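You operate a simulated robot arm through the tools that you are given. There is no shell and no other tool. Be economical: measure what you need, move in short steps, check, and stop when the job is done.

You are at the controls of a simulated two-armed robot. One attempt, no reset.

JOB
Lock the raised pale strip down, then sand its glue spots off.
Fine: end knob turned over it, sliding knob over its edge, sanding block back; the other strip stays locked and is not sanded. What is to be rubbed or washed off counts as gone when no trace of it is left.

The check looks at the end state, three seconds after you hand in, the way a careful person would. Anything else that was tipped, shoved, dropped, spilled or broken makes it a failure.

ROBOT AND FRAMES
Two 6-joint arms with two-finger parallel grippers on one trunk, on a base that drives. Base frame: it is fixed to the floor where the robot stands at the start and does not move with it; the origin is under the middle of the robot, x ahead of it, y to its left, z up; the surface under the hand at the start is at about z = 0.858. Units: m, degrees, N and s.
The left shoulder is at the start at [0.06, 0.187, 1.147], the right one opposite. With the tool pointing down near the work surface each hand reaches from about 0.26 to 0.62 m from the robot's upright axis, wherever it stands, measured 20 degrees to its own side. Places, roughly: black sliding knob [0.6, -0.1, 0.9]; dark strip [0.6, -0.1, 0.9]; pale strip [0.5, 0, 0.9]; pink knob [0.8, 0.1, 0.9]; teal knob [0.7, 0.2, 0.9]; white sliding knob [0.5, 0, 0.9]. Payload 1.57 kg a hand.
The TCP of each hand is the grasp point between the finger pads, 0.03 m short of the fingertips. In the tool frame z runs along the fingers and y along their closing line. The gripper opens to 0.11 m. The fingers are 0.024 m wide and 0.012 m thick; the gripper's body (0.048 by 0.112 m) begins 0.078 m behind the TCP.
Orientation is told as [roll, pitch, yaw] about the base's x, y, z axes, in that order, counted from this pose: with the fingers straight down and closing along the base's y, the tool's x points along the base's -x, its y along +y and its z along -z.

CONTROLS
- The arms move only by the tool nudge_tool. It takes "left_rows", "right_rows" or both (then of equal length, played together; a hand with none holds still); each is a list of rows, each a list of 7 numbers: the shift along the base's x, y, z in units of 500 mm (1.0 is 500 mm), then the turn, a rotation vector about the base's x, y, z in units of 90 degrees (1.0 is 90 degrees), then the gripper command, from -1 (shut) to 1 (fully open), values between in proportion. In form: [[tx, ty, tz, rx, ry, rz, hand], ...]. A call has 1 to 10 rows; each row is the pose to reach, as a shift and turn from the pose commanded when the call began. A call with a number of a shift or a turn outside -1 to 1 is refused whole. A row lasts 0.2 s, in which the tool goes at most 0.05 m and 8.6 degrees; a call with a longer step from one row to the next is refused whole, and so is a gripper value outside its range. A pose out of reach is approached as far as the arm can. The call stops where the force on the tool passes 60 N (or 10 N more than at its start, if that is more) or the arm is blocked; 0.2 s more then pass. Each finger travels about 0.153 m/s and halts on what it meets, pressing with about 28 N; the grip force reading is that of the motor and also rises with nothing between the fingers. The clock runs only during rows and for 0.2 s after the last one: add rows that repeat a pose to give the fingers time. It gives the time, the measured TCP pose, the force on the tool (base axes), the opening and the grip force at its end, in the units of the frame above (readings bear some noise), with the torque about the TCP (base axes, N m) and any sound that the robot's microphone picked up.
- Cameras (640 x 400 px; columns grow to the right, rows downward): "scene" is now at [0.0203, -0.0222, 1.7049]; the picture's right is [-0.23, -0.97, 0.00], its down [-0.73, 0.17, -0.66] and it looks along [0.64, -0.15, -0.75] (base axes); focal length 266 px, centre (320, 200). "left" rides on the left gripper at [0.07, -0.016, -0.141] in its tool frame; the picture's right is [0.23, 0.97, 0.00], its down [-0.86, 0.20, -0.48] and it looks along [-0.47, 0.11, 0.88] (tool axes); focal length 222 px, centre (320, 200). "right" rides on the right gripper at [0.07, 0.016, -0.141] in its tool frame; the picture's right is [-0.23, 0.97, 0.00], its down [-0.86, -0.20, -0.48] and it looks along [-0.47, -0.11, 0.88] (tool axes); focal length 222 px, centre (320, 200). There is no depth. A picture from a camera that has moved, and an enlarged one, comes with that camera's place and axes in the base frame and with its lens. The place of the scene camera against the robot may be out by one fixed shift of up to 0.025 m in any direction.
- camera(camera): a new picture of that camera. It takes no simulated time.
- slide_trunk(by): slides the trunk up (or, below 0, down) by that many m; the arms and the scene camera ride with it, the base frame stays. It gives what a move gives, with no picture.
- drive_base(legs): drives the robot by 1 to 6 legs, each [ahead, left, turn to the left] in m, m and degrees, along the robot's own axes; the way and the turn of a leg run together, so that a leg with both is an arc; at most 1.5 m and 180 degrees a leg. The arms and the cameras ride along, it lands a little off, and it stops where it bumps. It gives what a move gives.
- aim_head(pan, tilt): turns the head with the scene camera to pan (to the left, within 86 degrees either way) and tilt (down, from -29 to 69), counted from straight ahead of the robot. It gives what a move gives.
- enlarge(camera, box): a new picture of the part [left, top, right, bottom] of that camera's present view, enlarged. It takes no simulated time.
- job_done(): hands the job in; it is judged then, once.

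Work in short steps. Places have to be worked out from the pictures, the camera data and where the tool is seen: move nearer, look again, correct. Check each grasp and each placing, and mend what went wrong. You have 120 turns and 100 pictures in all, those below and enlarged ones among them. Open the grippers and draw the arms clear of the work before you hand the job in, unless the task says otherwise; then end with one line.

The tools are called after "Call:" by a JSON object that holds its "method" and its "body". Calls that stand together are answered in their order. nudge_tool: Moves the arms, as the interface text tells. Its arguments: {"type":"object","properties":{"left_rows":{"type":"array","items":{"type":"array","items":{"type":"number"}}},"right_rows":{"type":"array","items":{"type":"array","items":{"type":"number"}}}},"required":[]} The other tools are called the same way: slide_trunk (by) slides the trunk up or down; drive_base (legs) drives the base; aim_head (pan, tilt) turns the head that bears the scene camera; camera (camera) takes a picture; enlarge (camera, box) takes an enlarged picture of a part of a camera's view; job_done () hands the job in.

At the start:

```text
clock: 0.0
left_eef_pos: [0.447, 0.1427, 1.1844]
left_ee_rot: [0.0, 0.0, 0.0]
left_force: [-0.2, 0.1, 0.8]
left_ft_torque: [0.02, 0.03, -0.03]
left_grip_width: 0.1099
left_grasp_force: 0.0
right_eef_pos: [0.4453, -0.1847, 1.1643]
right_ee_rot: [0.0, 0.0, 0.0]
right_force: [-0.4, -1.0, -0.4]
right_ft_torque: [-0.02, -0.02, 0.01]
right_grip_width: 0.1102
right_grasp_force: 0.0
trunk travel left (down, up): [-0.775, 0.215]
robot x, y, heading: [-0.0026, 0.0, 0.3]
head pan, tilt: [-13.2, 48.7]
```

scene: 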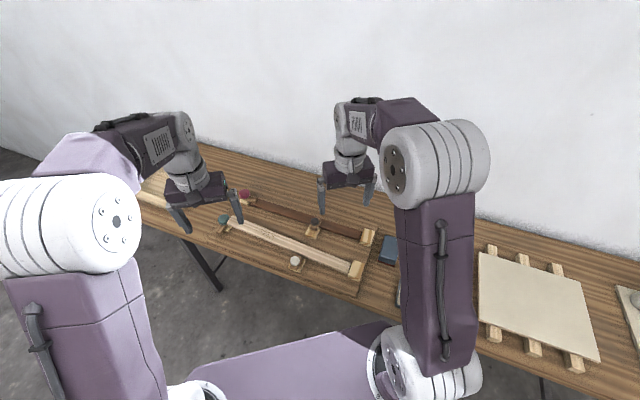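
right: 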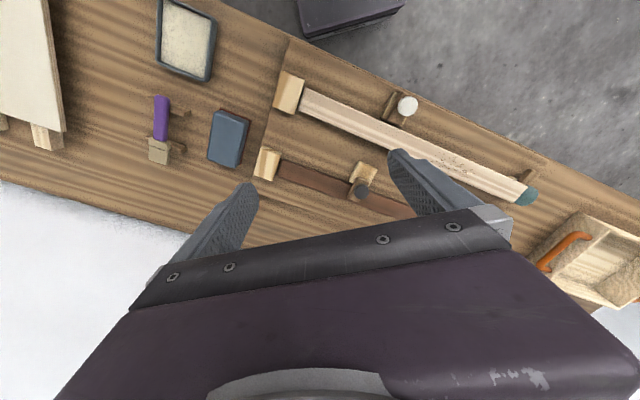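
left: 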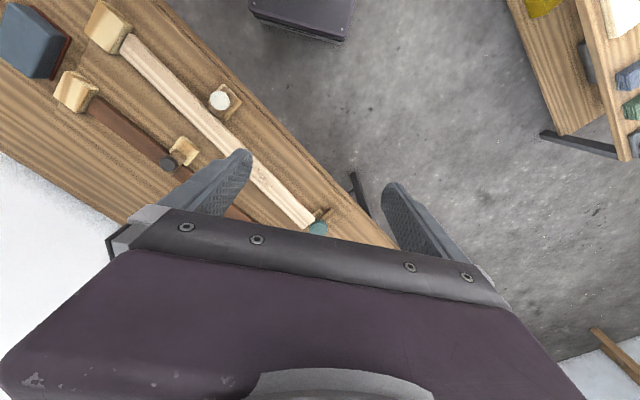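

I start with enlarged views of the fixture to understand the parts.

Call:
{"method": "enlarge", "body": {"camera": "scene", "box": [200, 170, 420, 300]}}

Call:
{"method": "enlarge", "body": {"camera": "right", "box": [120, 0, 640, 320]}}

```text
2.91 times, centred on (310, 235) of scene
camera zoom: at [0.0203, -0.0222, 1.7049], right [-0.23, -0.97, 0.0], down [-0.73, 0.17, -0.66], along [0.64, -0.15, -0.75], focal length 775 px, centre (349, 98)
```

zoom: 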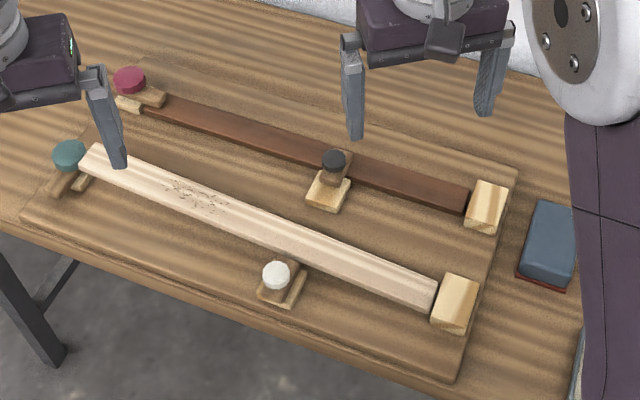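

```text
1.23 times, centred on (380, 160) of right
camera zoom: at [0.3765, -0.1692, 1.3061], right [0.23, 0.97, 0.0], down [0.86, -0.2, 0.48], along [0.47, -0.11, -0.88], focal length 273 px, centre (246, 249)
```

zoom: 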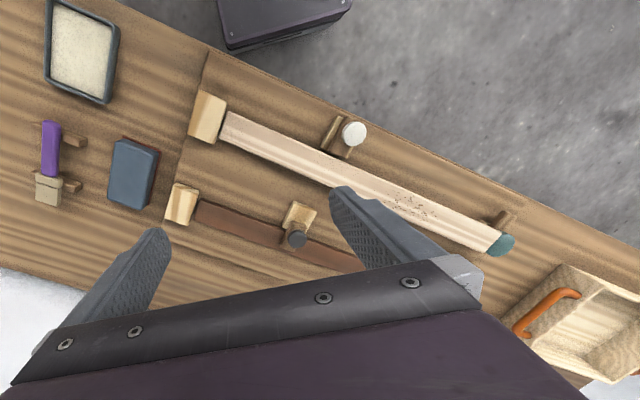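

The table is turned about 35° right of my heading. I turn to face it squarely, then look again.

Call:
{"method": "drive_base", "body": {"legs": [[0, 0, -35]]}}

Call:
{"method": "aim_head", "body": {"pan": 10, "tilt": 55}}

Call:
{"method": "camera", "body": {"camera": "scene"}}

```text
clock: 2.1
left_eef_pos: [0.4439, -0.1506, 1.1843]
left_ee_rot: [0.0, 0.0, -36.5]
left_force: [0.0, 0.3, 0.4]
left_ft_torque: [0.01, 0.02, 0.0]
left_grip_width: 0.1101
left_grasp_force: 0.1
right_eef_pos: [0.2475, -0.4126, 1.1641]
right_ee_rot: [0.0, 0.1, -36.5]
right_force: [0.5, 0.5, -0.3]
right_ft_torque: [0.0, 0.0, 0.01]
right_grip_width: 0.1101
right_grasp_force: 0.1
trunk travel left (down, up): [-0.775, 0.215]
robot x, y, heading: [0.0011, -0.0036, -36.0]
head pan, tilt: [-13.2, 48.7]
```

```text
clock: 3.0
left_eef_pos: [0.4444, -0.1508, 1.185]
left_ee_rot: [0.0, 0.1, -36.5]
left_force: [0.5, 0.0, 0.7]
left_ft_torque: [-0.02, -0.01, -0.03]
left_grip_width: 0.1102
left_grasp_force: 0.2
right_eef_pos: [0.2482, -0.4136, 1.165]
right_ee_rot: [0.0, -0.1, -36.5]
right_force: [-0.6, 0.1, 0.0]
right_ft_torque: [0.01, 0.01, 0.0]
right_grip_width: 0.1103
right_grasp_force: 0.1
trunk travel left (down, up): [-0.775, 0.215]
robot x, y, heading: [0.0018, -0.0013, -36.6]
head pan, tilt: [10.0, 55.0]
```

```text
94 pictures are left
camera scene: at [0.0203, -0.0011, 1.6967], right [-0.45, -0.89, 0.0], down [-0.73, 0.37, -0.57], along [0.51, -0.26, -0.82], focal length 266 px, centre (320, 200)
```

scene: 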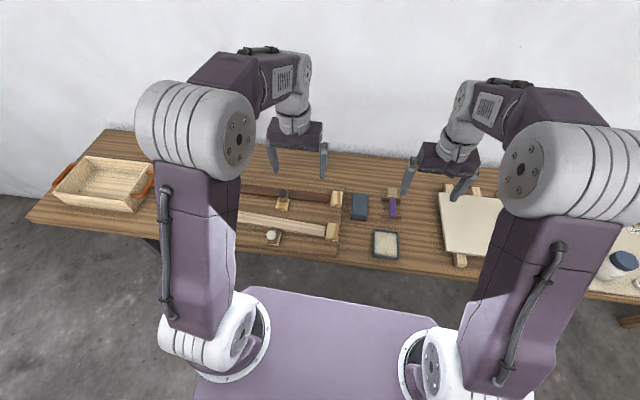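

Roughly square to the table. I drive left 0.27 m to centre on the fixture.

Call:
{"method": "drive_base", "body": {"legs": [[0, 0.27, 2]]}}

Call:
{"method": "aim_head", "body": {"pan": 0, "tilt": 58}}

Call:
{"method": "camera", "body": {"camera": "scene"}}

Call:
{"method": "camera", "body": {"camera": "left"}}

Call:
{"method": "camera", "body": {"camera": "right"}}

```text
clock: 4.9
left_eef_pos: [0.6026, 0.0794, 1.1847]
left_ee_rot: [0.0, 0.0, -34.8]
left_force: [-0.5, 0.3, -0.1]
left_ft_torque: [0.0, -0.05, 0.0]
left_grip_width: 0.11
left_grasp_force: 0.1
right_eef_pos: [0.4174, -0.189, 1.1643]
right_ee_rot: [0.1, 0.0, -34.8]
right_force: [-0.4, -0.3, -0.5]
right_ft_torque: [-0.03, 0.0, 0.04]
right_grip_width: 0.1101
right_grasp_force: 0.1
trunk travel left (down, up): [-0.775, 0.215]
robot x, y, heading: [0.1557, 0.2183, -34.9]
head pan, tilt: [10.0, 55.0]
```

```text
clock: 5.6
left_eef_pos: [0.6052, 0.081, 1.1845]
left_ee_rot: [-0.2, -0.1, -34.8]
left_force: [1.0, 0.4, -0.4]
left_ft_torque: [-0.02, 0.05, -0.03]
left_grip_width: 0.1101
left_grasp_force: 0.0
right_eef_pos: [0.4171, -0.188, 1.1657]
right_ee_rot: [0.0, 0.1, -34.9]
right_force: [0.8, 0.2, -0.1]
right_ft_torque: [0.01, 0.0, 0.01]
right_grip_width: 0.1099
right_grasp_force: 0.1
trunk travel left (down, up): [-0.775, 0.215]
robot x, y, heading: [0.1581, 0.2193, -34.6]
head pan, tilt: [0.0, 58.0]
```

```text
93 pictures are left
camera scene: at [0.1679, 0.2089, 1.693], right [-0.57, -0.82, 0.0], down [-0.7, 0.48, -0.53], along [0.44, -0.3, -0.85], focal length 266 px, centre (320, 200)
```

scene: 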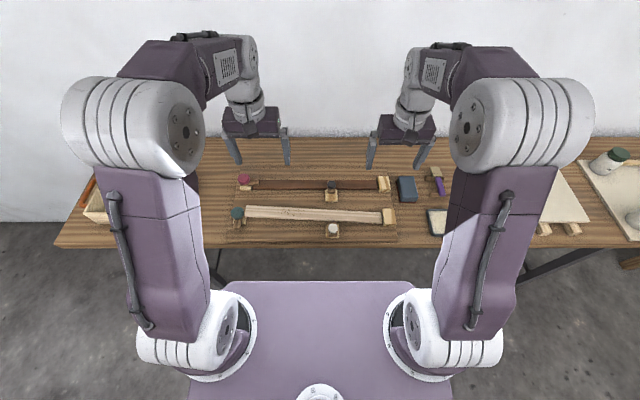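

```text
92 pictures are left
camera left: at [0.5383, 0.1082, 1.3258], right [0.37, 0.93, 0.0], down [0.82, -0.32, 0.48], along [0.44, -0.18, -0.88], focal length 222 px, centre (320, 200)
```

left: 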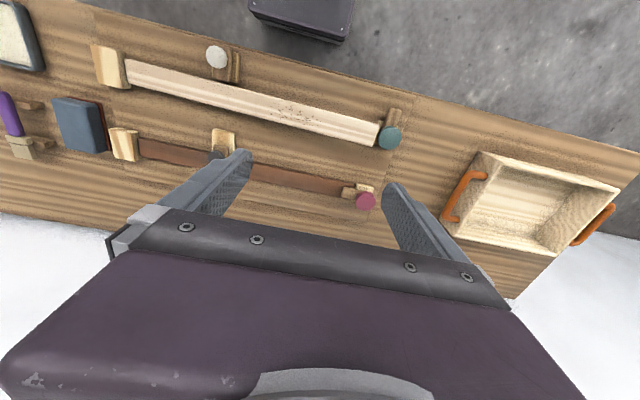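

```text
91 pictures are left
camera right: at [0.3694, -0.1356, 1.3062], right [0.74, 0.67, 0.0], down [0.59, -0.65, 0.48], along [0.32, -0.36, -0.88], focal length 222 px, centre (320, 200)
```

right: 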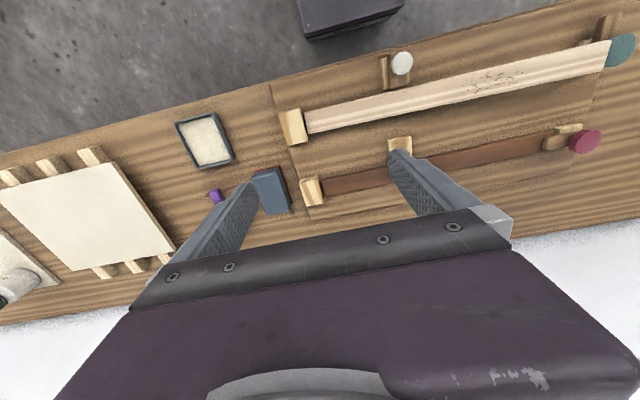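

Good placement. I enlarge the fixture from the head.

Call:
{"method": "enlarge", "body": {"camera": "scene", "box": [220, 160, 320, 245]}}

Call:
{"method": "enlarge", "body": {"camera": "scene", "box": [310, 160, 450, 250]}}

Call:
{"method": "enlarge", "body": {"camera": "left", "box": [200, 60, 440, 220]}}

```text
4.71 times, centred on (270, 202) of scene
camera zoom: at [0.1679, 0.2089, 1.693], right [-0.57, -0.82, 0.0], down [-0.7, 0.48, -0.53], along [0.44, -0.3, -0.85], focal length 1254 px, centre (555, 188)
```

zoom: 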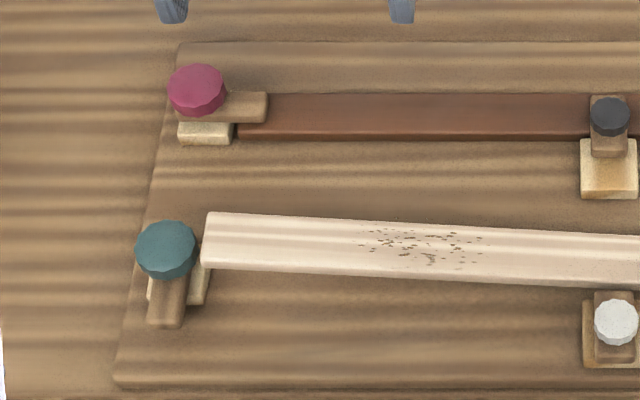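

```text
4.44 times, centred on (380, 205) of scene
camera zoom: at [0.1679, 0.2089, 1.693], right [-0.57, -0.82, 0.0], down [-0.7, 0.48, -0.53], along [0.44, -0.3, -0.85], focal length 1184 px, centre (53, 178)
```

zoom: 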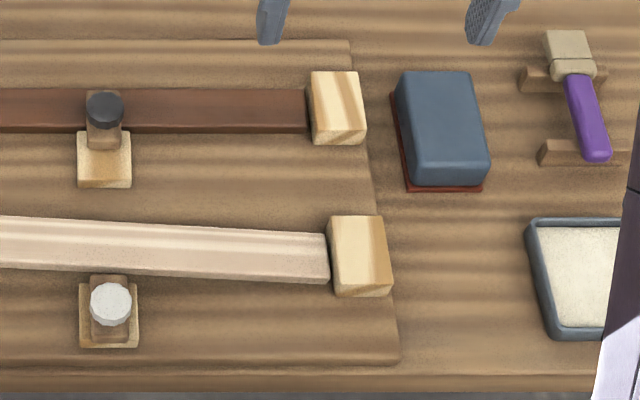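

```text
2.50 times, centred on (320, 140) of left
camera zoom: at [0.5383, 0.1082, 1.3258], right [0.37, 0.93, 0.0], down [0.82, -0.32, 0.48], along [0.44, -0.18, -0.88], focal length 555 px, centre (320, 350)
```

zoom: 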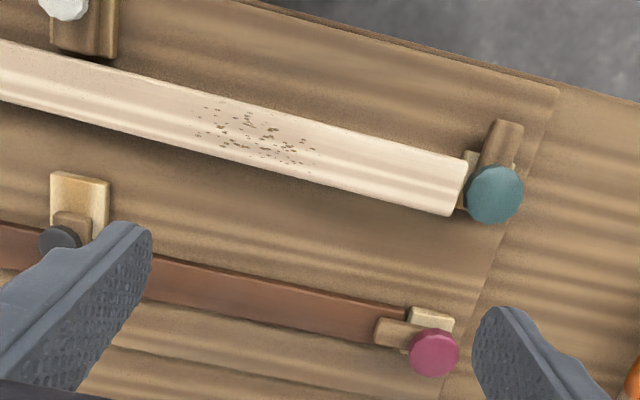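

I judge: teal knob ≈(0.676, 0.194), strip's raised end ≈(0.663, 0.170), glue ≈(0.577, 0.051). Teal bar must turn +90° (viewed from above) once the strip end is pressed down. I drive 0.12 m left so both hands reach this end.

Call:
{"method": "drive_base", "body": {"legs": [[0, 0.12, 0]]}}

```text
clock: 6.8
left_eef_pos: [0.6704, 0.1745, 1.1856]
left_ee_rot: [0.0, 0.0, -35.0]
left_force: [-0.9, 0.3, 0.9]
left_ft_torque: [-0.01, -0.04, 0.03]
left_grip_width: 0.1098
left_grasp_force: 0.1
right_eef_pos: [0.4817, -0.0951, 1.1639]
right_ee_rot: [0.1, 0.0, -35.0]
right_force: [-0.5, 0.4, -0.2]
right_ft_torque: [0.0, -0.01, 0.0]
right_grip_width: 0.1099
right_grasp_force: 0.1
trunk travel left (down, up): [-0.775, 0.215]
robot x, y, heading: [0.2247, 0.3147, -34.9]
head pan, tilt: [0.0, 58.0]
```

Lower the left hand over the teal knob for a close look.

Call:
{"method": "nudge_tool", "body": {"left_rows": [[0.004, 0.013, -0.09, 0, 0, 0, 1], [0.008, 0.026, -0.18, 0, 0, 0, 1], [0.012, 0.04, -0.27, 0, 0, 0, 1], [0.012, 0.04, -0.27, 0, 0, 0, 1]]}}

Call:
{"method": "camera", "body": {"camera": "left"}}

Call:
{"method": "camera", "body": {"camera": "right"}}

```text
clock: 7.8
left_eef_pos: [0.6762, 0.1951, 1.0521]
left_ee_rot: [0.0, 0.1, -35.0]
left_force: [0.4, -0.3, 0.1]
left_ft_torque: [-0.03, 0.0, 0.0]
left_grip_width: 0.1102
left_grasp_force: 0.1
right_eef_pos: [0.4819, -0.0929, 1.1649]
right_ee_rot: [0.0, 0.0, -34.9]
right_force: [-0.5, -0.6, 0.6]
right_ft_torque: [0.04, -0.03, 0.0]
right_grip_width: 0.1101
right_grasp_force: 0.1
trunk travel left (down, up): [-0.775, 0.215]
robot x, y, heading: [0.2209, 0.3144, -35.1]
head pan, tilt: [0.0, 58.0]
```

```text
87 pictures are left
camera left: at [0.6103, 0.2227, 1.1938], right [0.37, 0.93, 0.0], down [0.81, -0.33, 0.48], along [0.44, -0.18, -0.88], focal length 222 px, centre (320, 200)
```

left: 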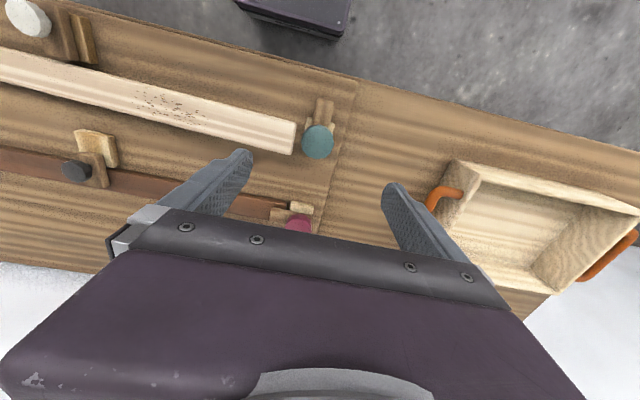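

```text
86 pictures are left
camera right: at [0.4345, -0.0408, 1.3061], right [0.74, 0.67, 0.0], down [0.59, -0.65, 0.48], along [0.32, -0.36, -0.88], focal length 222 px, centre (320, 200)
```

right: 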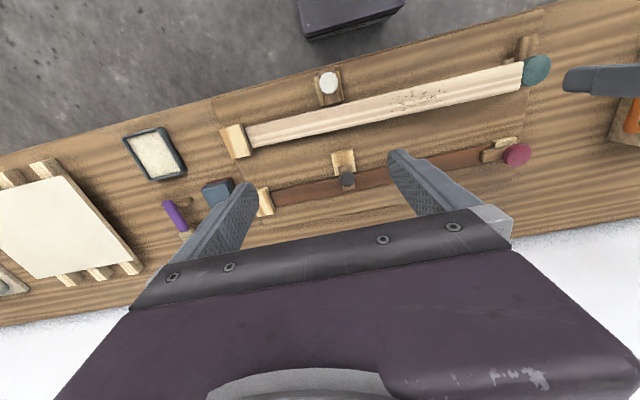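

Triangulating gives the teal knob top ≈(0.676, 0.194, 0.903), ~0.044 wide. I enlarge for heights.

Call:
{"method": "enlarge", "body": {"camera": "left", "box": [220, 80, 380, 180]}}

Call:
{"method": "enlarge", "body": {"camera": "right", "box": [440, 20, 600, 120]}}

```text
4.00 times, centred on (300, 130) of left
camera zoom: at [0.6103, 0.2227, 1.1938], right [0.37, 0.93, 0.0], down [0.81, -0.33, 0.48], along [0.44, -0.18, -0.88], focal length 888 px, centre (400, 480)
```

zoom: 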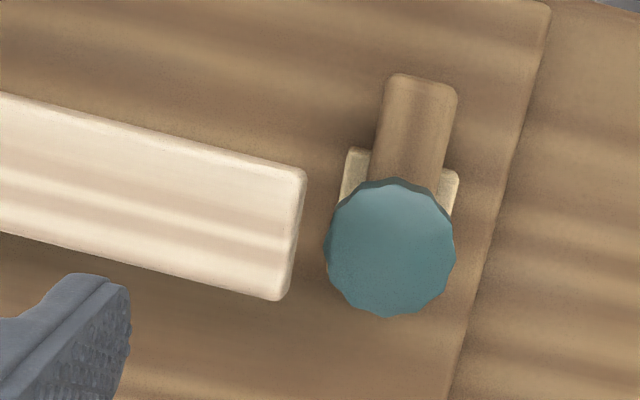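

```text
4.00 times, centred on (520, 70) of right
camera zoom: at [0.4345, -0.0408, 1.3061], right [0.74, 0.67, 0.0], down [0.59, -0.65, 0.48], along [0.32, -0.36, -0.88], focal length 888 px, centre (-480, 720)
```

zoom: 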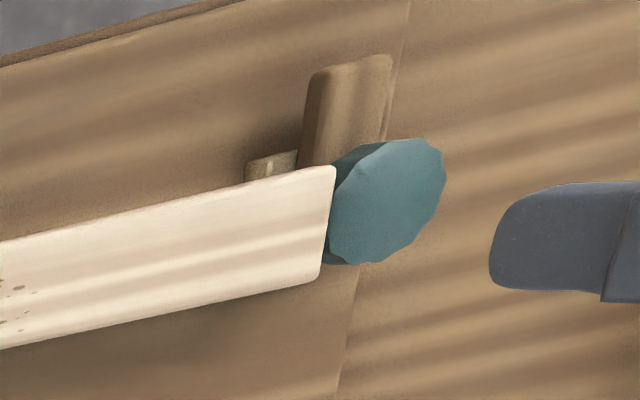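

Strip end top is raised to ≈0.92 at (0.657, 0.167). I rotate the right hand +90° toward the press point (0.614, 0.1055), fingers shut, and rotate the left −90° so it can later turn the knob +90°.

Call:
{"method": "nudge_tool", "body": {"left_rows": [[0, 0, 0, 0, 0, -0.095, 1], [0, 0, 0, 0, 0, -0.19, 1], [0, 0, 0, 0, 0, -0.285, 1], [0, 0, 0, 0, 0, -0.38, 1], [0, 0, 0, 0, 0, -0.475, 1], [0, 0, 0, 0, 0, -0.57, 1], [0, 0, 0, 0, 0, -0.665, 1], [0, 0, 0, 0, 0, -0.76, 1], [0, 0, 0, 0, 0, -0.855, 1], [0, 0, 0, 0, 0, -0.95, 1]], "right_rows": [[0.026, 0.04, -0.02, 0, 0, 0.095, 0.5], [0.053, 0.08, -0.04, 0, 0, 0.19, 0], [0.079, 0.119, -0.06, 0, 0, 0.285, -0.5], [0.106, 0.159, -0.08, 0, 0, 0.38, -1], [0.132, 0.198, -0.1, 0, 0, 0.475, -1], [0.158, 0.238, -0.13, 0, 0, 0.57, -1], [0.185, 0.278, -0.16, 0, 0, 0.665, -1], [0.211, 0.318, -0.19, 0, 0, 0.76, -1], [0.238, 0.357, -0.22, 0, 0, 0.855, -1], [0.264, 0.397, -0.25, 0, 0, 0.95, -1]]}}

Call:
{"method": "camera", "body": {"camera": "right"}}

Call:
{"method": "camera", "body": {"camera": "scene"}}

```text
clock: 10.1
left_eef_pos: [0.6773, 0.1963, 1.0502]
left_ee_rot: [0.0, -0.1, -120.6]
left_force: [0.2, 0.5, -0.4]
left_ft_torque: [0.0, -0.02, 0.03]
left_grip_width: 0.11
left_grasp_force: 0.0
right_eef_pos: [0.6158, 0.1046, 1.0403]
right_ee_rot: [0.0, 0.0, 50.8]
right_force: [0.1, 0.9, 0.2]
right_ft_torque: [0.02, 0.01, 0.01]
right_grip_width: 0.0
right_grasp_force: 21.2
trunk travel left (down, up): [-0.775, 0.215]
robot x, y, heading: [0.2237, 0.3141, -35.1]
head pan, tilt: [0.0, 58.0]
```

```text
83 pictures are left
camera right: at [0.5589, 0.0614, 1.1814], right [-0.61, 0.79, 0.0], down [0.7, 0.54, 0.48], along [0.38, 0.29, -0.88], focal length 222 px, centre (320, 200)
```

right: 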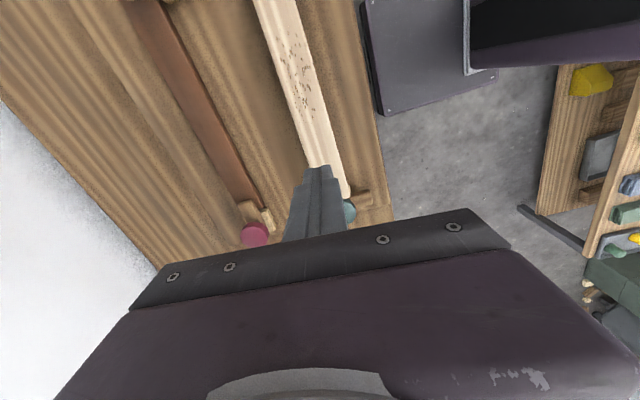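

```text
82 pictures are left
camera scene: at [0.2356, 0.3053, 1.693], right [-0.57, -0.82, 0.0], down [-0.7, 0.49, -0.53], along [0.43, -0.3, -0.85], focal length 266 px, centre (320, 200)
```

scene: 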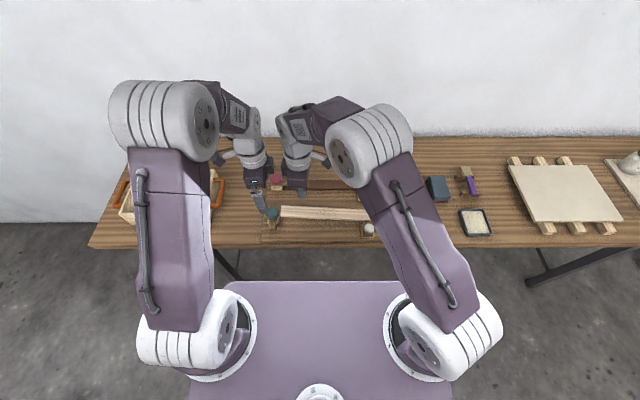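

The right fingertips line up over the strip centre. Finish rotations and descend right to just above the strip.

Call:
{"method": "nudge_tool", "body": {"left_rows": [[0, 0, 0, 0, 0, -0.05, 1], [0, 0, 0, 0, 0, -0.05, 1], [0, 0, 0, 0, 0, -0.05, 1]], "right_rows": [[0, 0, -0.06, 0, 0, 0.05, -1], [0, 0, -0.12, 0, 0, 0.05, -1], [0, 0, -0.17, 0, 0, 0.05, -1]]}}

Call:
{"method": "camera", "body": {"camera": "right"}}

Call:
{"method": "camera", "body": {"camera": "left"}}

```text
clock: 10.8
left_eef_pos: [0.6772, 0.1952, 1.0497]
left_ee_rot: [0.0, 0.0, -125.0]
left_force: [-0.1, -0.1, 0.2]
left_ft_torque: [-0.03, 0.03, 0.0]
left_grip_width: 0.1097
left_grasp_force: 0.0
right_eef_pos: [0.6172, 0.1039, 0.9559]
right_ee_rot: [0.0, -0.1, 55.1]
right_force: [0.6, 0.3, -0.9]
right_ft_torque: [0.01, -0.01, 0.0]
right_grip_width: 0.0
right_grasp_force: 21.1
trunk travel left (down, up): [-0.775, 0.215]
robot x, y, heading: [0.2235, 0.3144, -35.1]
head pan, tilt: [0.0, 58.0]
```

```text
81 pictures are left
camera right: at [0.564, 0.0562, 1.0962], right [-0.67, 0.74, 0.0], down [0.65, 0.59, 0.48], along [0.36, 0.32, -0.88], focal length 222 px, centre (320, 200)
```

right: 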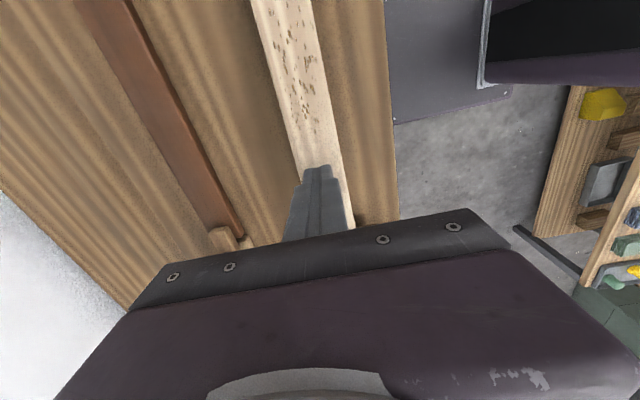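

```text
80 pictures are left
camera left: at [0.7043, 0.2628, 1.1905], right [0.93, -0.37, 0.0], down [-0.33, -0.82, 0.48], along [-0.18, -0.44, -0.88], focal length 222 px, centre (320, 200)
```

left: 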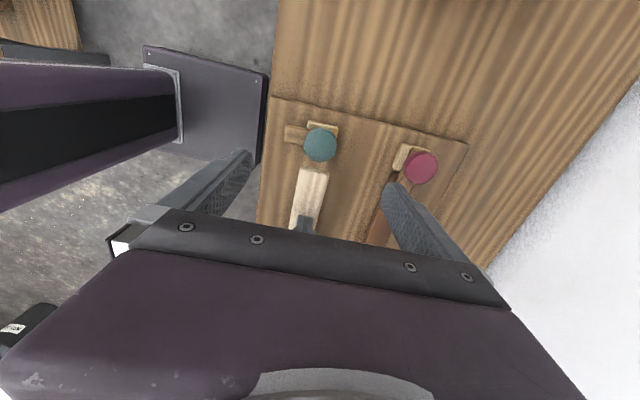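

Aligned. Press down in small steps, watching force.

Call:
{"method": "nudge_tool", "body": {"right_rows": [[0, 0, -0.02, 0, 0, 0, -1], [0, 0, -0.03, 0, 0, 0, -1], [0, 0, -0.04, 0, 0, 0, -1], [0, 0, -0.05, 0, 0, 0, -1]]}}

```text
clock: 11.8
left_eef_pos: [0.6771, 0.1953, 1.0489]
left_ee_rot: [0.0, 0.0, -125.0]
left_force: [0.0, -0.1, -0.3]
left_ft_torque: [0.01, -0.01, -0.01]
left_grip_width: 0.11
left_grasp_force: 0.0
right_eef_pos: [0.616, 0.1053, 0.9285]
right_ee_rot: [0.0, 0.0, 55.1]
right_force: [0.1, -0.9, 1.3]
right_ft_torque: [0.01, 0.0, 0.0]
right_grip_width: 0.0
right_grasp_force: 21.3
trunk travel left (down, up): [-0.775, 0.215]
robot x, y, heading: [0.2224, 0.3169, -34.8]
head pan, tilt: [0.0, 58.0]
```

Only ~1 N so far at tip z 0.8985. Continue.

Call:
{"method": "nudge_tool", "body": {"right_rows": [[0, 0, -0.01, 0, 0, 0, -1], [0, 0, -0.02, 0, 0, 0, -1], [0, 0, -0.03, 0, 0, 0, -1]]}}

Call:
{"method": "enlarge", "body": {"camera": "left", "box": [260, 80, 460, 260]}}

```text
clock: 12.7
left_eef_pos: [0.6771, 0.197, 1.0488]
left_ee_rot: [0.0, 0.0, -125.0]
left_force: [-0.3, -0.4, -0.5]
left_ft_torque: [0.03, 0.01, 0.05]
left_grip_width: 0.11
left_grasp_force: 0.1
right_eef_pos: [0.615, 0.1069, 0.914]
right_ee_rot: [-0.1, 0.0, 55.1]
right_force: [1.3, 1.1, 2.8]
right_ft_torque: [0.07, -0.09, -0.03]
right_grip_width: 0.0
right_grasp_force: 21.3
trunk travel left (down, up): [-0.775, 0.215]
robot x, y, heading: [0.2239, 0.3161, -35.2]
head pan, tilt: [0.0, 58.0]
```

```text
2.22 times, centred on (360, 170) of left
camera zoom: at [0.7044, 0.2633, 1.1905], right [0.93, -0.37, 0.0], down [-0.33, -0.82, 0.48], along [-0.18, -0.44, -0.88], focal length 494 px, centre (231, 267)
```

zoom: 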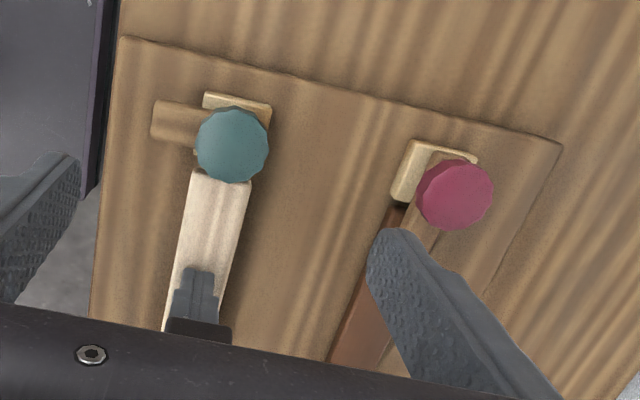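

The strip is now lower than the knob. Continue pressing until seated.

Call:
{"method": "nudge_tool", "body": {"right_rows": [[0, 0, -0.006, 0, 0, 0, -1], [0, 0, -0.012, 0, 0, 0, -1], [0, 0, -0.018, 0, 0, 0, -1], [0, 0, -0.024, 0, 0, 0, -1]]}}

```text
clock: 13.7
left_eef_pos: [0.6771, 0.1968, 1.0501]
left_ee_rot: [0.0, 0.0, -125.0]
left_force: [0.0, 0.7, -0.6]
left_ft_torque: [-0.01, 0.04, -0.05]
left_grip_width: 0.1101
left_grasp_force: 0.0
right_eef_pos: [0.6145, 0.1063, 0.9034]
right_ee_rot: [-0.1, 0.1, 55.1]
right_force: [0.7, 2.6, 3.3]
right_ft_torque: [0.09, -0.05, 0.01]
right_grip_width: 0.0
right_grasp_force: 21.0
trunk travel left (down, up): [-0.775, 0.215]
robot x, y, heading: [0.2272, 0.3113, -34.7]
head pan, tilt: [0.0, 58.0]
```

Call:
{"method": "nudge_tool", "body": {"right_rows": [[0, 0, -0.006, 0, 0, 0, -1], [0, 0, -0.012, 0, 0, 0, -1]]}}

Call:
{"method": "enlarge", "body": {"camera": "left", "box": [260, 80, 460, 260]}}

```text
clock: 14.2
left_eef_pos: [0.6753, 0.1978, 1.0519]
left_ee_rot: [0.2, 0.0, -125.1]
left_force: [0.4, 0.2, -0.2]
left_ft_torque: [0.01, 0.02, 0.01]
left_grip_width: 0.11
left_grasp_force: 0.1
right_eef_pos: [0.6156, 0.1063, 0.9014]
right_ee_rot: [-0.5, -0.1, 55.0]
right_force: [-0.4, -1.2, 40.5]
right_ft_torque: [-0.37, 0.36, 0.03]
right_grip_width: 0.0
right_grasp_force: 21.2
trunk travel left (down, up): [-0.775, 0.215]
robot x, y, heading: [0.2222, 0.3154, -34.8]
head pan, tilt: [0.0, 58.0]
```

```text
2.22 times, centred on (360, 170) of left
camera zoom: at [0.7007, 0.2643, 1.1928], right [0.93, -0.37, 0.0], down [-0.33, -0.81, 0.48], along [-0.18, -0.45, -0.88], focal length 494 px, centre (231, 267)
```

zoom: 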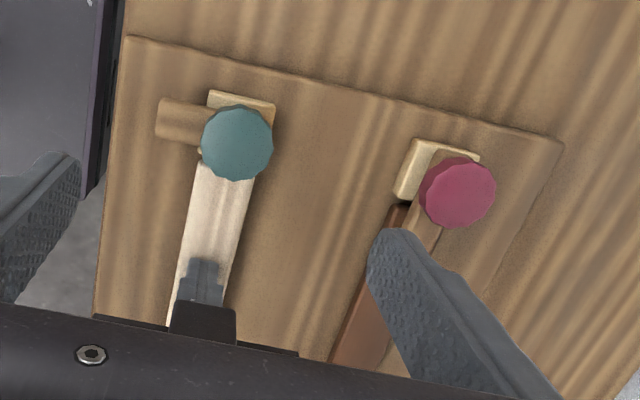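

Seated: ~40 N at tip z 0.8715. Now lower the left hand around the teal knob (fingertips ≈0.889, above the bar) and close.

Call:
{"method": "nudge_tool", "body": {"left_rows": [[0, -0.002, -0.09, 0, 0, 0, 1], [-0.002, -0.006, -0.18, 0, 0, 0, 1], [-0.002, -0.006, -0.23, 0, 0, 0, 1], [-0.002, -0.006, -0.262, 0, 0, 0, 1], [-0.002, -0.006, -0.262, 0, 0, 0, 0.3]]}}

Call:
{"method": "camera", "body": {"camera": "left"}}

```text
clock: 15.4
left_eef_pos: [0.671, 0.1944, 0.9196]
left_ee_rot: [0.2, 0.0, -124.9]
left_force: [-0.3, -0.6, 0.8]
left_ft_torque: [-0.01, 0.0, 0.0]
left_grip_width: 0.0717
left_grasp_force: 0.0
right_eef_pos: [0.6152, 0.1061, 0.8997]
right_ee_rot: [-0.5, -0.3, 55.1]
right_force: [5.4, -9.2, 51.3]
right_ft_torque: [-0.64, 0.24, 0.08]
right_grip_width: 0.0001
right_grasp_force: 21.0
trunk travel left (down, up): [-0.775, 0.215]
robot x, y, heading: [0.2209, 0.3127, -34.9]
head pan, tilt: [0.0, 58.0]
```

```text
77 pictures are left
camera left: at [0.6978, 0.2624, 1.0616], right [0.93, -0.37, 0.0], down [-0.33, -0.81, 0.48], along [-0.18, -0.45, -0.88], focal length 222 px, centre (320, 200)
```

left: 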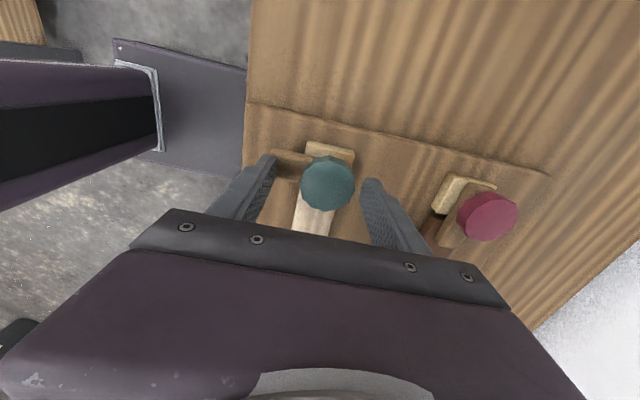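

Knob centre is ~7 mm toward +n of the finger midline; shift and close.

Call:
{"method": "nudge_tool", "body": {"left_rows": [[0.012, -0.006, 0, 0, 0, 0, 0.3], [0.012, -0.006, 0, 0, 0, 0, -0.2], [0.012, -0.006, 0, 0, 0, 0, -0.6], [0.012, -0.006, 0, 0, 0, 0, -0.6]]}}

Call:
{"method": "enlarge", "body": {"camera": "left", "box": [220, 80, 460, 260]}}

```text
clock: 16.4
left_eef_pos: [0.6755, 0.1924, 0.9201]
left_ee_rot: [-0.1, 0.1, -125.0]
left_force: [-9.2, 6.8, 0.2]
left_ft_torque: [0.28, 0.36, 0.01]
left_grip_width: 0.0416
left_grasp_force: 44.5
right_eef_pos: [0.6141, 0.1054, 0.901]
right_ee_rot: [-0.6, -0.4, 55.1]
right_force: [9.5, -13.5, 45.7]
right_ft_torque: [-0.74, 0.05, 0.15]
right_grip_width: 0.0
right_grasp_force: 21.4
trunk travel left (down, up): [-0.775, 0.215]
robot x, y, heading: [0.2217, 0.3122, -34.9]
head pan, tilt: [0.0, 58.0]
```

```text
2.22 times, centred on (340, 170) of left
camera zoom: at [0.7037, 0.2598, 1.0609], right [0.93, -0.37, 0.0], down [-0.33, -0.82, 0.48], along [-0.18, -0.44, -0.88], focal length 494 px, centre (276, 267)
```

zoom: 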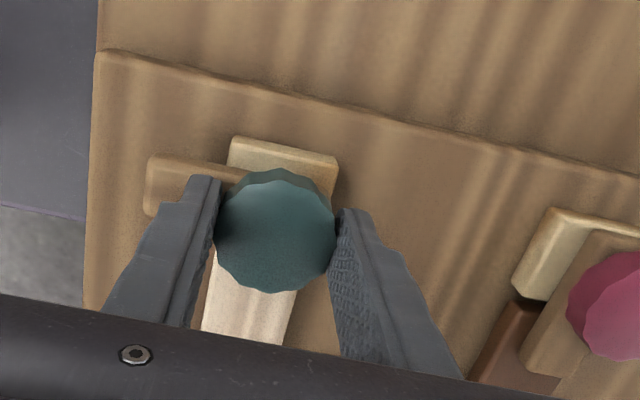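

Gripped (0.0416). Turn +40° first, checking.

Call:
{"method": "nudge_tool", "body": {"left_rows": [[-0.003, 0.002, 0, 0, 0, 0.05, -0.8], [-0.003, 0.002, 0, 0, 0, 0.14, -0.8], [-0.003, 0.002, 0, 0, 0, 0.23, -0.8], [-0.003, 0.002, 0, 0, 0, 0.32, -0.8], [-0.003, 0.002, 0, 0, 0, 0.41, -0.8], [-0.003, 0.002, 0, 0, 0, 0.5, -0.8]]}}

Call:
{"method": "enlarge", "body": {"camera": "left", "box": [200, 80, 440, 260]}}

```text
clock: 17.9
left_eef_pos: [0.6763, 0.1933, 0.919]
left_ee_rot: [0.0, 0.0, -79.8]
left_force: [-16.7, 10.7, -11.9]
left_ft_torque: [-0.15, -0.17, -0.03]
left_grip_width: 0.0417
left_grasp_force: 44.8
right_eef_pos: [0.6143, 0.1063, 0.9005]
right_ee_rot: [-0.6, -0.3, 55.1]
right_force: [9.9, -15.3, 46.1]
right_ft_torque: [-0.82, 0.03, 0.22]
right_grip_width: 0.0
right_grasp_force: 21.0
trunk travel left (down, up): [-0.775, 0.215]
robot x, y, heading: [0.2256, 0.3134, -34.9]
head pan, tilt: [0.0, 58.0]
```

```text
2.22 times, centred on (320, 170) of left
camera zoom: at [0.6478, 0.2594, 1.0609], right [0.92, 0.4, 0.0], down [0.35, -0.81, 0.48], along [0.19, -0.44, -0.88], focal length 494 px, centre (320, 267)
```

zoom: 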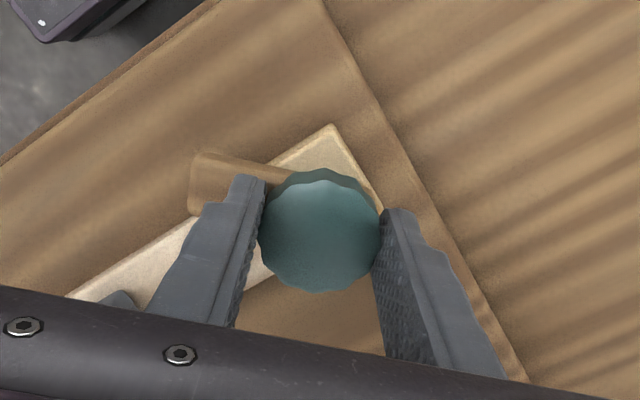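

The bar turns with the knob and is clearing the strip. Continue the remaining 45°.

Call:
{"method": "nudge_tool", "body": {"left_rows": [[-0.004, 0.002, 0.001, 0, 0, 0.09, -0.8], [-0.006, 0.004, 0.002, 0, 0, 0.18, -0.8], [-0.006, 0.004, 0.002, 0, 0, 0.27, -0.8], [-0.006, 0.004, 0.002, 0, 0, 0.36, -0.8], [-0.006, 0.004, 0.002, 0, 0, 0.45, -0.8], [-0.006, 0.004, 0.002, 0, 0, 0.5, -0.8]]}}

Call:
{"method": "enlarge", "body": {"camera": "left", "box": [200, 80, 440, 260]}}

```text
clock: 18.3
left_eef_pos: [0.675, 0.1927, 0.9204]
left_ee_rot: [0.1, 0.0, -71.6]
left_force: [3.0, -0.4, 0.7]
left_ft_torque: [0.63, 0.66, -0.01]
left_grip_width: 0.0419
left_grasp_force: 45.0
right_eef_pos: [0.6142, 0.1062, 0.9015]
right_ee_rot: [-0.4, -0.1, 55.2]
right_force: [-8.0, 0.4, 22.3]
right_ft_torque: [-0.17, 0.39, -0.03]
right_grip_width: 0.0001
right_grasp_force: 21.2
trunk travel left (down, up): [-0.775, 0.215]
robot x, y, heading: [0.2212, 0.3127, -34.6]
head pan, tilt: [0.0, 58.0]
stopped in row 2 (right hand): the force on the tool passed its limit at 62 N (the readings are from after the stop); the commanded pose is now the measured one
```

```text
2.22 times, centred on (320, 170) of left
camera zoom: at [0.6383, 0.2547, 1.0608], right [0.85, 0.52, 0.0], down [0.46, -0.75, 0.48], along [0.25, -0.41, -0.88], focal length 494 px, centre (320, 267)
```

zoom: 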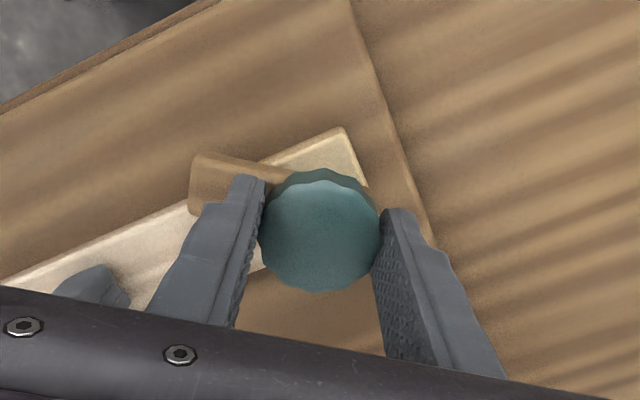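

Right force spiked to its limit; it now presses 22 N. Bar already overlaps the strip edge; continue.

Call:
{"method": "nudge_tool", "body": {"left_rows": [[0, 0, 0, 0, 0, 0.09, -0.8], [0, 0, 0, 0, 0, 0.18, -0.8], [0, 0, 0, 0, 0, 0.27, -0.8], [0, 0, 0, 0, 0, 0.36, -0.8], [0, 0, 0, 0, 0, 0.42, -0.8]]}}

Call:
{"method": "enlarge", "body": {"camera": "left", "box": [200, 80, 440, 260]}}

```text
clock: 19.5
left_eef_pos: [0.6748, 0.1928, 0.9203]
left_ee_rot: [0.0, 0.0, -33.7]
left_force: [-4.6, -1.9, 7.0]
left_ft_torque: [-0.03, 0.06, -0.95]
left_grip_width: 0.0417
left_grasp_force: 45.0
right_eef_pos: [0.6142, 0.1063, 0.9013]
right_ee_rot: [-0.4, -0.2, 55.1]
right_force: [-1.2, 0.5, 23.5]
right_ft_torque: [-0.15, 0.25, -0.09]
right_grip_width: 0.0
right_grasp_force: 21.7
trunk travel left (down, up): [-0.775, 0.215]
robot x, y, heading: [0.225, 0.3129, -34.8]
head pan, tilt: [0.0, 58.0]
```

```text
2.22 times, centred on (320, 170) of left
camera zoom: at [0.6082, 0.2186, 1.0607], right [0.35, 0.94, 0.0], down [0.82, -0.31, 0.48], along [0.45, -0.17, -0.88], focal length 494 px, centre (320, 267)
```

zoom: 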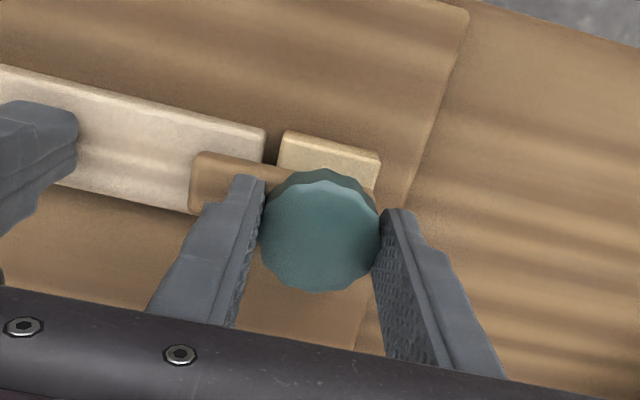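

The bar lies over the strip end, parallel to it, and at its stop. Release and raise the left hand; keep right pressing until then lift.

Call:
{"method": "nudge_tool", "body": {"left_rows": [[0, 0, 0, 0, 0, 0, -0.2], [0, 0, 0, 0, 0, 0, 0.3], [0, 0, 0.06, 0, 0, 0, 0.3], [0, 0, 0.15, 0, 0, 0, 0.3], [0, 0, 0.24, 0, 0, 0, 0.3]]}}

Call:
{"method": "nudge_tool", "body": {"right_rows": [[0, 0, 0.02, 0, 0, 0, -1], [0, 0, 0.08, 0, 0, 0, -1], [0, 0, 0.16, 0, 0, 0, -1], [0, 0, 0.24, 0, 0, 0, -1]]}}

Call:
{"method": "camera", "body": {"camera": "left"}}

Call:
{"method": "camera", "body": {"camera": "scene"}}

```text
clock: 20.7
left_eef_pos: [0.6737, 0.196, 1.0426]
left_ee_rot: [0.0, -0.1, -33.6]
left_force: [0.7, -0.2, 0.0]
left_ft_torque: [0.01, 0.0, 0.01]
left_grip_width: 0.0715
left_grasp_force: 0.0
right_eef_pos: [0.6144, 0.1055, 0.9011]
right_ee_rot: [-0.3, -0.2, 55.1]
right_force: [-3.0, -1.9, 31.1]
right_ft_torque: [-0.32, 0.31, -0.03]
right_grip_width: 0.0002
right_grasp_force: 21.3
trunk travel left (down, up): [-0.775, 0.215]
robot x, y, heading: [0.2211, 0.3159, -35.0]
head pan, tilt: [0.0, 58.0]
```

```text
clock: 21.7
left_eef_pos: [0.678, 0.1965, 1.0402]
left_ee_rot: [-0.1, 0.1, -33.6]
left_force: [-0.5, -0.1, 1.0]
left_ft_torque: [0.02, 0.0, 0.03]
left_grip_width: 0.0716
left_grasp_force: 0.1
right_eef_pos: [0.6144, 0.1077, 1.0199]
right_ee_rot: [-0.2, -0.1, 55.1]
right_force: [0.1, -0.5, -0.3]
right_ft_torque: [0.01, 0.03, 0.0]
right_grip_width: 0.0002
right_grasp_force: 21.3
trunk travel left (down, up): [-0.775, 0.215]
robot x, y, heading: [0.2252, 0.3129, -34.7]
head pan, tilt: [0.0, 58.0]
```

```text
72 pictures are left
camera left: at [0.6116, 0.2217, 1.1815], right [0.35, 0.94, 0.0], down [0.82, -0.31, 0.48], along [0.45, -0.17, -0.88], focal length 222 px, centre (320, 200)
```

left: 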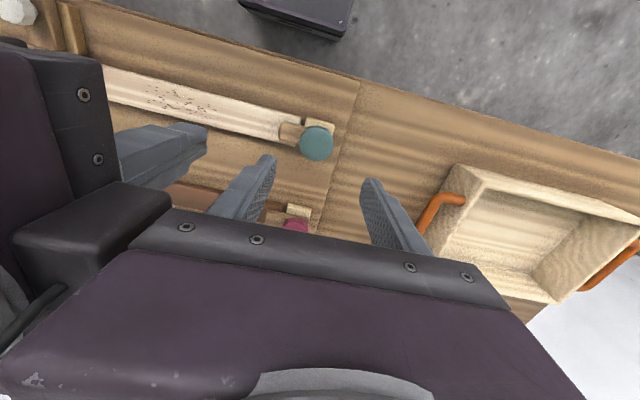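

```text
71 pictures are left
camera scene: at [0.2341, 0.3046, 1.6929], right [-0.57, -0.82, 0.0], down [-0.7, 0.49, -0.53], along [0.43, -0.3, -0.85], focal length 266 px, centre (320, 200)
```

scene: 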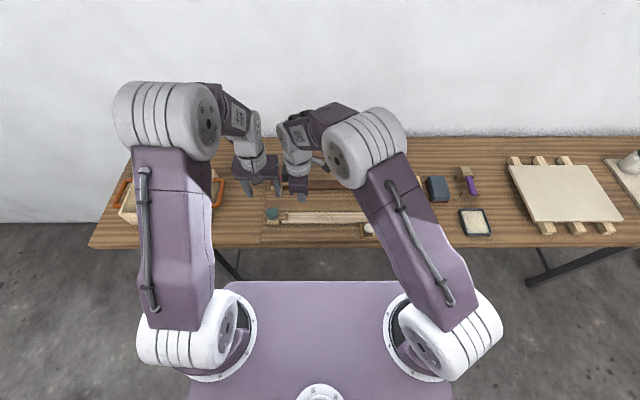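

End lock looks right. Raise the left hand out of the way and bring the right hand, turned back to closing along the strip, over the white sliding knob.

Call:
{"method": "nudge_tool", "body": {"left_rows": [[0, 0, 0.05, 0, 0, 0, 1], [0.01, 0.02, 0.12, 0, 0, 0, 1], [0.02, 0.04, 0.2, 0, 0, 0, 1], [0.03, 0.06, 0.28, 0, 0, 0, 1], [0.04, 0.08, 0.28, 0, 0, 0, 1], [0.04, 0.1, 0.28, 0, 0, 0, 1], [0.04, 0.1, 0.28, 0, 0, 0, 1], [0.04, 0.1, 0.28, 0, 0, 0, 1], [0.04, 0.1, 0.28, 0, 0, 0, 1], [0.04, 0.1, 0.28, 0, 0, 0, 1]], "right_rows": [[-0.02, -0.03, 0.02, 0, 0, -0.095, -1], [-0.05, -0.06, 0.06, 0, 0, -0.19, -1], [-0.08, -0.09, 0.06, 0, 0, -0.285, -1], [-0.12, -0.12, 0.06, 0, 0, -0.38, -1], [-0.15, -0.15, 0.06, 0, 0, -0.475, -0.5], [-0.18, -0.18, 0.06, 0, 0, -0.57, 0], [-0.22, -0.21, 0.06, 0, 0, -0.665, 0.3], [-0.25, -0.24, 0.06, 0, 0, -0.76, 0.3], [-0.28, -0.27, 0.06, 0, 0, -0.855, 0.3], [-0.3, -0.294, 0.06, 0, 0, -0.95, 0.3]]}}

Call:
{"method": "camera", "body": {"camera": "right"}}

Call:
{"method": "enlarge", "body": {"camera": "scene", "box": [240, 160, 440, 260]}}

```text
clock: 23.9
left_eef_pos: [0.6983, 0.2398, 1.1794]
left_ee_rot: [0.0, 0.3, -33.6]
left_force: [-0.1, 0.6, -1.8]
left_ft_torque: [0.03, -0.02, -0.01]
left_grip_width: 0.1098
left_grasp_force: 0.1
right_eef_pos: [0.4647, -0.0401, 1.0503]
right_ee_rot: [-0.2, -0.1, -30.6]
right_force: [-0.2, -0.5, 0.4]
right_ft_torque: [0.01, -0.04, 0.02]
right_grip_width: 0.0715
right_grasp_force: 0.0
trunk travel left (down, up): [-0.775, 0.215]
robot x, y, heading: [0.2256, 0.3121, -34.9]
head pan, tilt: [0.0, 58.0]
```

```text
70 pictures are left
camera right: at [0.4137, 0.0091, 1.1921], right [0.69, 0.72, 0.0], down [0.63, -0.61, 0.48], along [0.35, -0.33, -0.88], focal length 222 px, centre (320, 200)
```

right: 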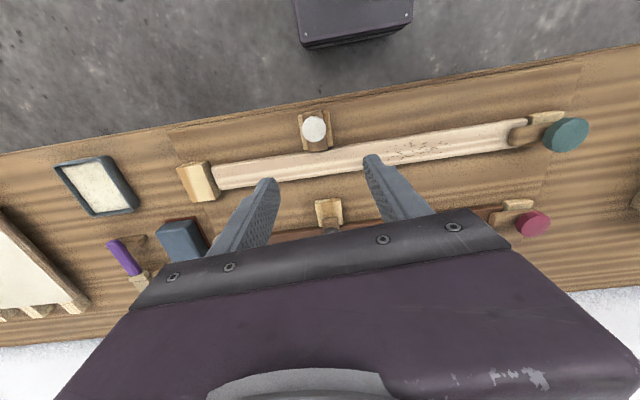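

```text
3.20 times, centred on (340, 210) of scene
camera zoom: at [0.2338, 0.3038, 1.693], right [-0.57, -0.82, 0.0], down [-0.7, 0.49, -0.53], along [0.43, -0.3, -0.85], focal length 853 px, centre (256, 168)
```

zoom: 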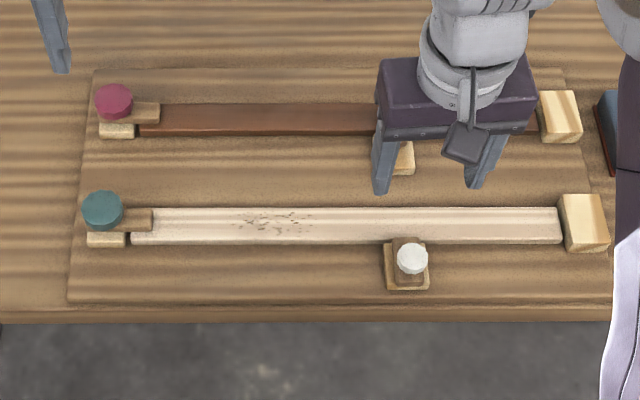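

Teal now matches the pink lock. White knob ≈(0.449, −0.037). Enlarge to see slider.

Call:
{"method": "enlarge", "body": {"camera": "right", "box": [260, 80, 400, 180]}}

```text
4.00 times, centred on (330, 130) of right
camera zoom: at [0.4137, 0.0091, 1.1921], right [0.69, 0.72, 0.0], down [0.63, -0.61, 0.48], along [0.35, -0.33, -0.88], focal length 888 px, centre (280, 480)
```

zoom: 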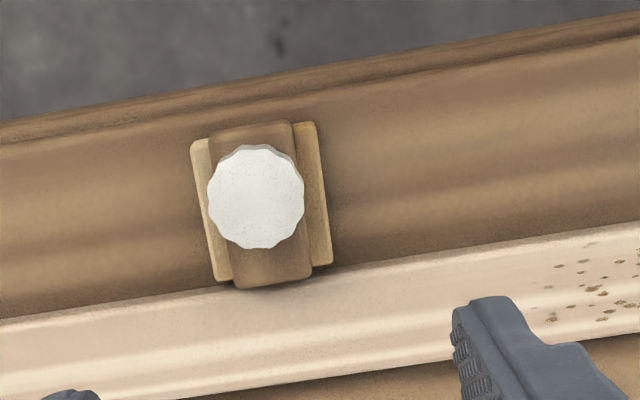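

Slider on a guide; I push it +n later. Lower toward it and re-check alignment.

Call:
{"method": "nudge_tool", "body": {"right_rows": [[-0.015, 0.003, -0.08, 0, 0, -0.05, 0.3], [-0.031, 0.006, -0.16, 0, 0, -0.05, 0.3], [-0.031, 0.006, -0.21, 0, 0, -0.05, 0.3], [-0.031, 0.006, -0.21, 0, 0, -0.05, 0.3]]}}

Call:
{"method": "camera", "body": {"camera": "right"}}

```text
clock: 24.9
left_eef_pos: [0.6992, 0.2415, 1.1795]
left_ee_rot: [-0.1, 0.1, -33.6]
left_force: [0.2, -0.2, -0.4]
left_ft_torque: [-0.01, -0.01, -0.02]
left_grip_width: 0.11
left_grasp_force: 0.0
right_eef_pos: [0.452, -0.0378, 0.9403]
right_ee_rot: [-0.2, 0.0, -34.9]
right_force: [-0.1, 0.4, 0.4]
right_ft_torque: [0.01, -0.01, -0.01]
right_grip_width: 0.0714
right_grasp_force: 0.0
trunk travel left (down, up): [-0.775, 0.215]
robot x, y, heading: [0.2244, 0.3134, -35.0]
head pan, tilt: [0.0, 58.0]
```

```text
67 pictures are left
camera right: at [0.4051, 0.0156, 1.0826], right [0.74, 0.67, 0.0], down [0.59, -0.65, 0.48], along [0.32, -0.36, -0.88], focal length 222 px, centre (320, 200)
```

right: 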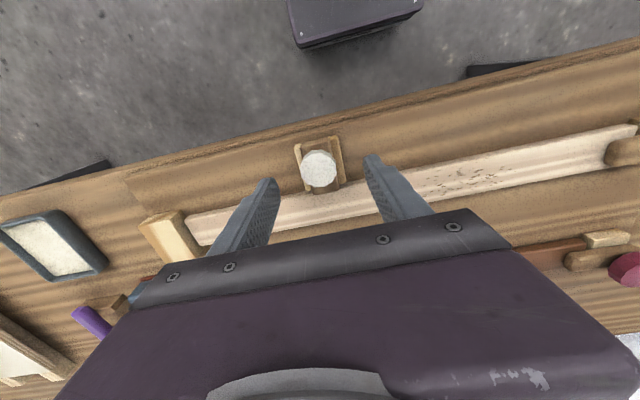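

Aligned. Lower to fingertip ≈0.884 and close gently.

Call:
{"method": "nudge_tool", "body": {"right_rows": [[-0.003, 0.002, -0.02, 0, 0, 0, 0.3], [-0.003, 0.002, -0.035, 0, 0, 0, 0.3], [-0.003, 0.002, -0.05, 0, 0, 0, 0.3], [-0.003, 0.002, -0.05, 0, 0, 0, 0.3]]}}

Call:
{"method": "enlarge", "body": {"camera": "right", "box": [220, 90, 420, 230]}}

```text
clock: 25.9
left_eef_pos: [0.699, 0.2418, 1.1791]
left_ee_rot: [-0.1, 0.2, -33.6]
left_force: [0.4, 0.3, 0.2]
left_ft_torque: [-0.02, -0.01, -0.03]
left_grip_width: 0.1101
left_grasp_force: 0.1
right_eef_pos: [0.4514, -0.037, 0.9192]
right_ee_rot: [-0.2, 0.0, -34.9]
right_force: [0.4, -0.1, 0.7]
right_ft_torque: [-0.03, 0.06, -0.02]
right_grip_width: 0.0716
right_grasp_force: 0.1
trunk travel left (down, up): [-0.775, 0.215]
robot x, y, heading: [0.2219, 0.3123, -34.6]
head pan, tilt: [0.0, 58.0]
```

```text
2.86 times, centred on (320, 160) of right
camera zoom: at [0.4033, 0.0164, 1.0597], right [0.74, 0.67, 0.0], down [0.59, -0.65, 0.48], along [0.32, -0.36, -0.88], focal length 635 px, centre (320, 314)
```

zoom: 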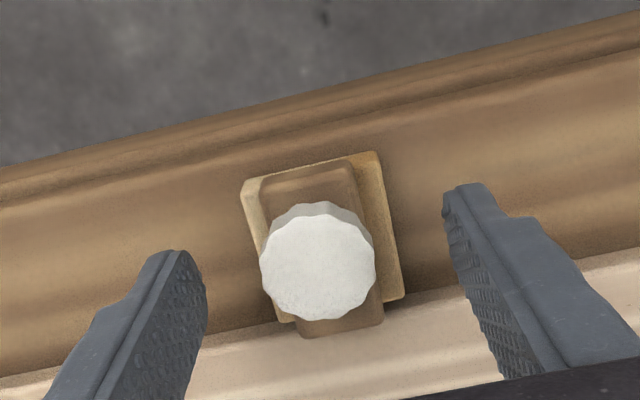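

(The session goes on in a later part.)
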